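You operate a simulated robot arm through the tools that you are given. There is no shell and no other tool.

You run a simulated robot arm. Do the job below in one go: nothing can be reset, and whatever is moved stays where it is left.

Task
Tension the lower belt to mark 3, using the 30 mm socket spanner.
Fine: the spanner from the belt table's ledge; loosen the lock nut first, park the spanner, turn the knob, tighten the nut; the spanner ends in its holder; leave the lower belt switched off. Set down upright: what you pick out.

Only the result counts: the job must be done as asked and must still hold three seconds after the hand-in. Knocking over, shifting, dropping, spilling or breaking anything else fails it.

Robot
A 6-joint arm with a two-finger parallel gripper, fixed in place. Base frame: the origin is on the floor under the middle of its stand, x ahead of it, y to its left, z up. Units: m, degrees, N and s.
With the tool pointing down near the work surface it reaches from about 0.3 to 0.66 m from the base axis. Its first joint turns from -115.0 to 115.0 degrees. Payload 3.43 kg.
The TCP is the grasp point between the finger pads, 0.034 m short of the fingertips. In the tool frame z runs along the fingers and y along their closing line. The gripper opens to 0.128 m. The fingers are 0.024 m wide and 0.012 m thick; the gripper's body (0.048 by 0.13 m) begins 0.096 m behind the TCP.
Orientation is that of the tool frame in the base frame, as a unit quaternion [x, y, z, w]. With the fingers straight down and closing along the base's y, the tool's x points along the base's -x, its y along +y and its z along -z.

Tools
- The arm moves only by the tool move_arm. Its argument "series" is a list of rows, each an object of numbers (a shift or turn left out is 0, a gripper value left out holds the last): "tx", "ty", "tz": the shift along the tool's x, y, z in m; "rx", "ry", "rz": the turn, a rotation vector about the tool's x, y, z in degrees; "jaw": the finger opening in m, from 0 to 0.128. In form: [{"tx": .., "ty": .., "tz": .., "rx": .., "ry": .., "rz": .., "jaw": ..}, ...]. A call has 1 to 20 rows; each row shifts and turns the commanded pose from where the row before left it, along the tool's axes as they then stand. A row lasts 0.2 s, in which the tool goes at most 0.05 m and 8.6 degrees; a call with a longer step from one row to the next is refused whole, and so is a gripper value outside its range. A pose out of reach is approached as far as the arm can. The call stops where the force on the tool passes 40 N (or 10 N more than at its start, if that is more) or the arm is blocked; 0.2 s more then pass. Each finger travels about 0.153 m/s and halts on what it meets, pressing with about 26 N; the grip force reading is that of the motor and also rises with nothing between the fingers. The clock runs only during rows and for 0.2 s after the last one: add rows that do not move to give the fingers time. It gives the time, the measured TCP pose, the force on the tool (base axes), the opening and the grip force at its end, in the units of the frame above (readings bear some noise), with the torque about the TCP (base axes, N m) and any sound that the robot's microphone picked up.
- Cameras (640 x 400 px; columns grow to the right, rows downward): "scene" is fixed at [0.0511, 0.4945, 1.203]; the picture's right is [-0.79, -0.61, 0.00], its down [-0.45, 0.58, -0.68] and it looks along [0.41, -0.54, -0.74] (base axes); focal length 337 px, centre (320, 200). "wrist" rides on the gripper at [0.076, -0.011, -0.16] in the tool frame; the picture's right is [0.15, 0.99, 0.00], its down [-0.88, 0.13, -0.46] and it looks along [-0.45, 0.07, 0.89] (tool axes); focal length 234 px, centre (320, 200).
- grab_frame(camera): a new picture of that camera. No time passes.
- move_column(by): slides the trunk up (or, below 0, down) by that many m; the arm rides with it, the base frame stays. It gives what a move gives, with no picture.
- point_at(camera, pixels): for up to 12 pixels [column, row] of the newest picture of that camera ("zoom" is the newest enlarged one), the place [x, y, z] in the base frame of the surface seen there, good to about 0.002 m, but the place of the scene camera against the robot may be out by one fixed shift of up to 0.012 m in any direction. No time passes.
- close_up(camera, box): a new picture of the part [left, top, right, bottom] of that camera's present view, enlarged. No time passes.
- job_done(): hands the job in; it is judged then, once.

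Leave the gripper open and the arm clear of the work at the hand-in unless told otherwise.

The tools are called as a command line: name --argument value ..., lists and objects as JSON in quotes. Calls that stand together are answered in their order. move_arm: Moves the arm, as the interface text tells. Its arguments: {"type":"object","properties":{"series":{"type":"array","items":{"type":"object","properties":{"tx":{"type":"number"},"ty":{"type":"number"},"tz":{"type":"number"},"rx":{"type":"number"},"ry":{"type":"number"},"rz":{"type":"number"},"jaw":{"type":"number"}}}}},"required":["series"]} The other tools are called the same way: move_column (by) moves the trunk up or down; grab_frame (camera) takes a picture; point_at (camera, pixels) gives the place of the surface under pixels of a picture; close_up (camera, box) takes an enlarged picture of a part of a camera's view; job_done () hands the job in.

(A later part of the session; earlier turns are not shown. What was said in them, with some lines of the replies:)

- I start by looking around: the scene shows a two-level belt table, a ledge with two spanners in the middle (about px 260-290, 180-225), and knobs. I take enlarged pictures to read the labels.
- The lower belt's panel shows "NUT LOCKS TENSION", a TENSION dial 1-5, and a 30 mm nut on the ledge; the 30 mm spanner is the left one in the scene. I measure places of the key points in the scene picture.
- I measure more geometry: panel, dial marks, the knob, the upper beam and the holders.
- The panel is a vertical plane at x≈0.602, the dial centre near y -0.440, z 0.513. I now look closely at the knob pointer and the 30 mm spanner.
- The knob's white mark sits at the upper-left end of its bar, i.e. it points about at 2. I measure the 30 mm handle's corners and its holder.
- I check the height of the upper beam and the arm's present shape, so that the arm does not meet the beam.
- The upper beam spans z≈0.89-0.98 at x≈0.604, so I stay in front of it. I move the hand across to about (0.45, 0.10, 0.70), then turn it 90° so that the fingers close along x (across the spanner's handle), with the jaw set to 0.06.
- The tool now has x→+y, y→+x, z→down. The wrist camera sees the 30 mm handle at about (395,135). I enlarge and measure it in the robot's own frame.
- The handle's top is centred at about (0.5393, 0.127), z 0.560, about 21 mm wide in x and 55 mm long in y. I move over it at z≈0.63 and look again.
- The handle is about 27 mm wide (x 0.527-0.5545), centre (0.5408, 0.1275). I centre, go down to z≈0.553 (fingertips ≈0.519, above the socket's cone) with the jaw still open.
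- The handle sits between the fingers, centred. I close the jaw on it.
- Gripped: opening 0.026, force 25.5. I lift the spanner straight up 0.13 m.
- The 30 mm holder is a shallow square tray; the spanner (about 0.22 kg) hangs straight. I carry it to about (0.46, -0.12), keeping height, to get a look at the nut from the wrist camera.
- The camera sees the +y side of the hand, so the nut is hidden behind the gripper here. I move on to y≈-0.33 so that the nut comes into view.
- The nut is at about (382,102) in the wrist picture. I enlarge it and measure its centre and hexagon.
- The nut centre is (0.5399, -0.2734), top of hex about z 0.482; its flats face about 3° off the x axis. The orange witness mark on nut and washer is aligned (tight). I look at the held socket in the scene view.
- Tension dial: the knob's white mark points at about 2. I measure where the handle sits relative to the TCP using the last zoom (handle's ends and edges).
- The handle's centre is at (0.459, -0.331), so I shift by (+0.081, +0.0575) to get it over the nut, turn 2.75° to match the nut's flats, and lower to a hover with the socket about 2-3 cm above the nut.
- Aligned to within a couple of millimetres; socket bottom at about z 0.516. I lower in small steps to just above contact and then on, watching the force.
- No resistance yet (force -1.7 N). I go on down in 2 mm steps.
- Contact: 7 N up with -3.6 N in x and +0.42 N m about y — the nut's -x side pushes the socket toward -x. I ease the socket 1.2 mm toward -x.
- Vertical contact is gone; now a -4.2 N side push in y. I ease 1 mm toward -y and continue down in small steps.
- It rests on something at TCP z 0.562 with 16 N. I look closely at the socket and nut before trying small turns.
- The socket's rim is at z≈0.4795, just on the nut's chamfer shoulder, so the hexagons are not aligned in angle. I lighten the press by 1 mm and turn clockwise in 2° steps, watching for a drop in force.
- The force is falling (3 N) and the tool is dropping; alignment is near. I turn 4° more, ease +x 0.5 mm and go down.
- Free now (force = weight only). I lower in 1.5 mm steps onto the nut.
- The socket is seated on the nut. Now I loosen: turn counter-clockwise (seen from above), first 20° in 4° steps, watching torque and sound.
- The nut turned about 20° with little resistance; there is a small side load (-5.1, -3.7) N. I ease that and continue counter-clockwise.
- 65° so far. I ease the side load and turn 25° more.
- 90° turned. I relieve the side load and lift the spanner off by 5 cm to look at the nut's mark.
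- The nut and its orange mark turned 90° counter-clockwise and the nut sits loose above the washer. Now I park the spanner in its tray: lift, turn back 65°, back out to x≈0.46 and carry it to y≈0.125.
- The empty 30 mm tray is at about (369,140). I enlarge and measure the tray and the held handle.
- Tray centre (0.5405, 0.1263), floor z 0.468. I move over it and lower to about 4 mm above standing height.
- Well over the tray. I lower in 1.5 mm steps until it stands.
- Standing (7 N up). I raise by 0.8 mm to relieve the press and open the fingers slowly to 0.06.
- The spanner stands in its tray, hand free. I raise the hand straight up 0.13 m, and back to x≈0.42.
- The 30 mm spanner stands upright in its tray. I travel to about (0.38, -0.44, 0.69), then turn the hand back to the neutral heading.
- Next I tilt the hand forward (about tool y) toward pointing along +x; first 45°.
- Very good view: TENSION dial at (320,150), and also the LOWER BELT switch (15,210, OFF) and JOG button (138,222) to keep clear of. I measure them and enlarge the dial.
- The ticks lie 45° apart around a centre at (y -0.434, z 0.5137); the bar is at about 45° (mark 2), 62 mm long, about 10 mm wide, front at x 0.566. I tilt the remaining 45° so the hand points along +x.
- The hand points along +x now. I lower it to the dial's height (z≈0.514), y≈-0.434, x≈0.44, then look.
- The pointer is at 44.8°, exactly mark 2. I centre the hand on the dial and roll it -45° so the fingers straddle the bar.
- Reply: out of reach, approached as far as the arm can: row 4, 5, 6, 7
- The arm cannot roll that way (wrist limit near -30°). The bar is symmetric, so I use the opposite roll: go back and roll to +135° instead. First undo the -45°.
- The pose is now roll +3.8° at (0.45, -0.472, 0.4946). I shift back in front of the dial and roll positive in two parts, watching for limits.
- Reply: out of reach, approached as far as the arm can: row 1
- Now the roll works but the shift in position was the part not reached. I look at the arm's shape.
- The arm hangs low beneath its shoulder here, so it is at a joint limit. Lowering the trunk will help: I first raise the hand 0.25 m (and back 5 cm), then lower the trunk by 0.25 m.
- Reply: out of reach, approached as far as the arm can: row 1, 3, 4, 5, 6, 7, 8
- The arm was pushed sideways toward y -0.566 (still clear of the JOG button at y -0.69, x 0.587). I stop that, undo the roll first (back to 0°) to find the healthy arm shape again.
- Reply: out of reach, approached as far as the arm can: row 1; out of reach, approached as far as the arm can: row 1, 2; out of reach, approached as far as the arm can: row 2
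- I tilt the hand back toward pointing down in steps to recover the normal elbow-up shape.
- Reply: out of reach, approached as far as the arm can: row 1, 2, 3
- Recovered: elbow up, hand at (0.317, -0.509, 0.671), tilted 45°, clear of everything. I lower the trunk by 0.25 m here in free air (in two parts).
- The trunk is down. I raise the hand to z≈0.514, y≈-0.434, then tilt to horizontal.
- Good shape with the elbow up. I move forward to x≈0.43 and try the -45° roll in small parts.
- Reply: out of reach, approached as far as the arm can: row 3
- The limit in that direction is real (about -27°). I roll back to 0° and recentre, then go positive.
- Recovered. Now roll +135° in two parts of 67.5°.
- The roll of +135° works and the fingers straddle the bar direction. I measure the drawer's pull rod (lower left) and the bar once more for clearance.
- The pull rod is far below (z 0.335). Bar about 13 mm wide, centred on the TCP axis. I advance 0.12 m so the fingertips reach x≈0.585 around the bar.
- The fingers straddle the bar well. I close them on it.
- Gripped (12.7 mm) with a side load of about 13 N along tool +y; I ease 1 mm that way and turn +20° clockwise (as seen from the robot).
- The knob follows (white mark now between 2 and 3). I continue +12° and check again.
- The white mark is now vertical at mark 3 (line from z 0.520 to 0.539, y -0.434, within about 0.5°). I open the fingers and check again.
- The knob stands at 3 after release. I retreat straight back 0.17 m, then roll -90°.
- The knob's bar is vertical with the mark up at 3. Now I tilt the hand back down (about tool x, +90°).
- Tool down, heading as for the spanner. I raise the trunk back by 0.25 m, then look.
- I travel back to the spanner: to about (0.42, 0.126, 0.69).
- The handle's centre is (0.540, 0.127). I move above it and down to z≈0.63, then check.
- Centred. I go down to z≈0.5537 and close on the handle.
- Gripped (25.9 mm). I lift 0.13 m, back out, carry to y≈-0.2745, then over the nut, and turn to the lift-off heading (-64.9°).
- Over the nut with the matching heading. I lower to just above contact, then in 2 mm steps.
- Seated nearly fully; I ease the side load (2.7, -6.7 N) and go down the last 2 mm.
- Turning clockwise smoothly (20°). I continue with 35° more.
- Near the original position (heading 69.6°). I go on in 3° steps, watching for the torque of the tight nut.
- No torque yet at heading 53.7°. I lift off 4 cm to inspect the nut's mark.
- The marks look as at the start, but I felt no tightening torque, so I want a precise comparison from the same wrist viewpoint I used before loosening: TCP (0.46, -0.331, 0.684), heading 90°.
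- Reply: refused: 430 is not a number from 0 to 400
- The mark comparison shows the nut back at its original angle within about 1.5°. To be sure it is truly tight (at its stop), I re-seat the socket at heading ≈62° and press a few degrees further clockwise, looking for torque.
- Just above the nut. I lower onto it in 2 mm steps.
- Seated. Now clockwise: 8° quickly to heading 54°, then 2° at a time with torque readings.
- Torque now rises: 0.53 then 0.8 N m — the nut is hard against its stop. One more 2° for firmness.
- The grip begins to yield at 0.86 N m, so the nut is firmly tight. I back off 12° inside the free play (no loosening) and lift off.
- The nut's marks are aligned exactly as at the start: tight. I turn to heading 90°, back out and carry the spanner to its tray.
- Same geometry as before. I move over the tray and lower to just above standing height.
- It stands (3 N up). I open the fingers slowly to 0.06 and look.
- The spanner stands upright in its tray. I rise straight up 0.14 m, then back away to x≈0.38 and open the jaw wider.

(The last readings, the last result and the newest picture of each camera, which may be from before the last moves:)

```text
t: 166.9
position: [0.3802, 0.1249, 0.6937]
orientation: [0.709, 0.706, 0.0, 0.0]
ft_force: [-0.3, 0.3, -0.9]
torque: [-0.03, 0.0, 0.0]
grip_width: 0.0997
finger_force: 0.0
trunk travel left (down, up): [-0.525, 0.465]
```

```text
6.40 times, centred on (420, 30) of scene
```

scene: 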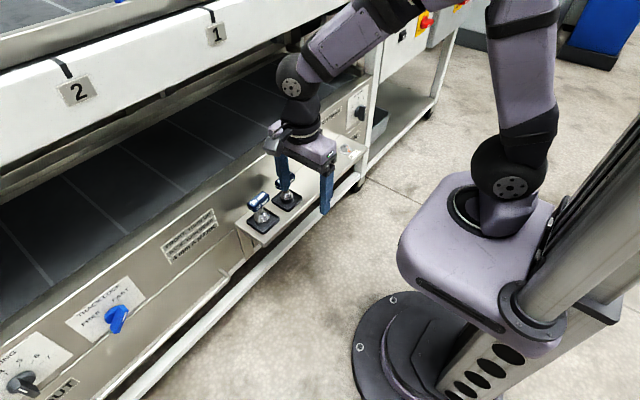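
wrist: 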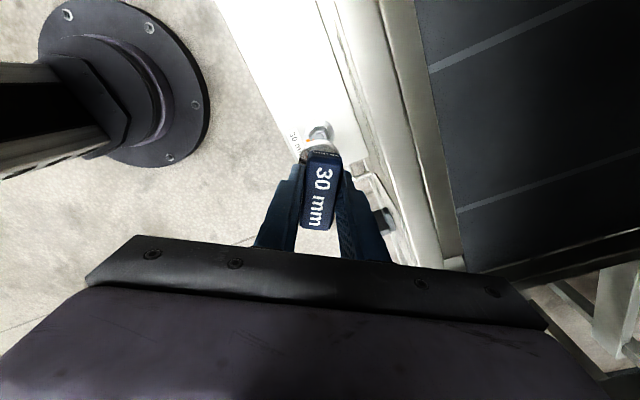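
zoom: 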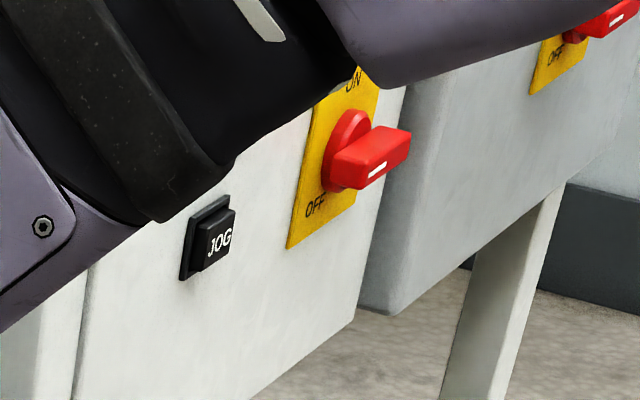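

The knob is at 3, the nut's mark is aligned, both spanners stand in their trays. I verify the LOWER BELT switch still points to OFF and the nut closely, then move the arm a bit further clear.

close_up --camera "scene" --box '[410, 5, 440, 45]'

move_arm --series '[{"tz": -0.03, "ty": -0.01}, {"tz": -0.02, "jaw": 0.128}, {}, {}]'

close_up --camera "scene" --box '[220, 130, 380, 250]'

close_up --camera "wrist" --box '[360, 60, 500, 200]'

```text
10.00 times, centred on (425, 25) of scene
```

zoom: 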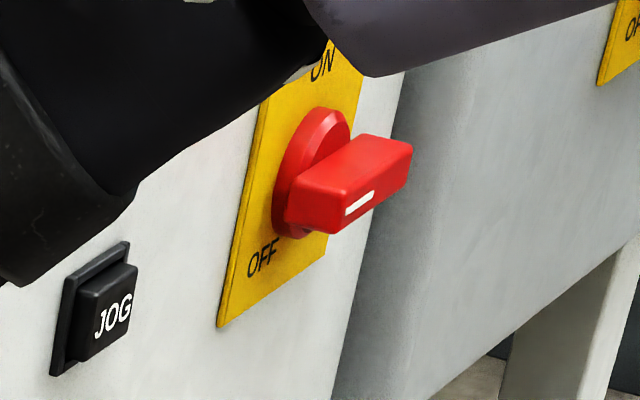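

```text
t: 167.9
position: [0.3723, 0.1259, 0.7432]
orientation: [0.708, 0.707, 0.0, 0.0]
ft_force: [-0.5, -0.7, -0.8]
torque: [0.01, 0.01, -0.03]
grip_width: 0.1281
finger_force: 0.1
trunk travel left (down, up): [-0.525, 0.465]
```

```text
3.33 times, centred on (300, 190) of scene
```

zoom: 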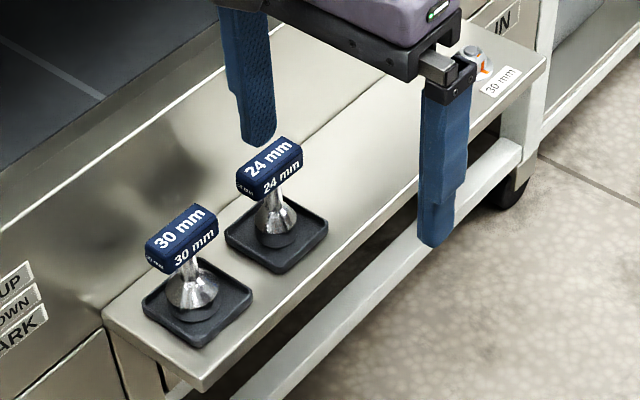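

```text
2.86 times, centred on (430, 130) of wrist
```

zoom: 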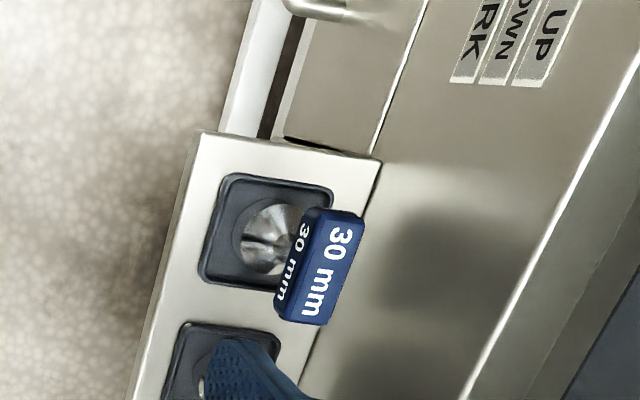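

The whole job checks out:
- **Knob:** the tension knob is at mark 3.
- **Nut:** the 30 mm lock nut is tight against its stop, with its marks aligned.
- **Spanner:** the 30 mm spanner stands upright in its tray.
- **Belt switch:** the lower belt switch points to OFF and was never touched.
- **Arm:** the gripper is open and clear of the work.

I hand in now.

job_done

```text
The job is handed in.
```

I tensioned the lower belt to mark 3 and handed the job in; I haven't been told the result.

- **Lock nut:** I loosened it about 90° with the 30 mm spanner and tightened it again after setting the knob. It met firm resistance, about 0.86 N m, where the grip began to slip. Its orange mark lines up as it did at the start.
- **Tension knob:** I turned it from mark 2 to mark 3 with the spanner parked. It measured within about 1° of mark 3 after I let go, and still looked right in the final picture.
- **Spanner:** it stands upright in its own holder on the ledge, and the 24 mm one beside it was not touched.
- **Lower belt:** the switch still points to OFF, and I never touched it or the JOG button.

While reaching for the knob, the arm hit joint limits and drifted sideways, but it touched nothing. I lowered the trunk by 0.25 m to reach the knob and raised it back afterwards. The gripper is open and clear of the table.
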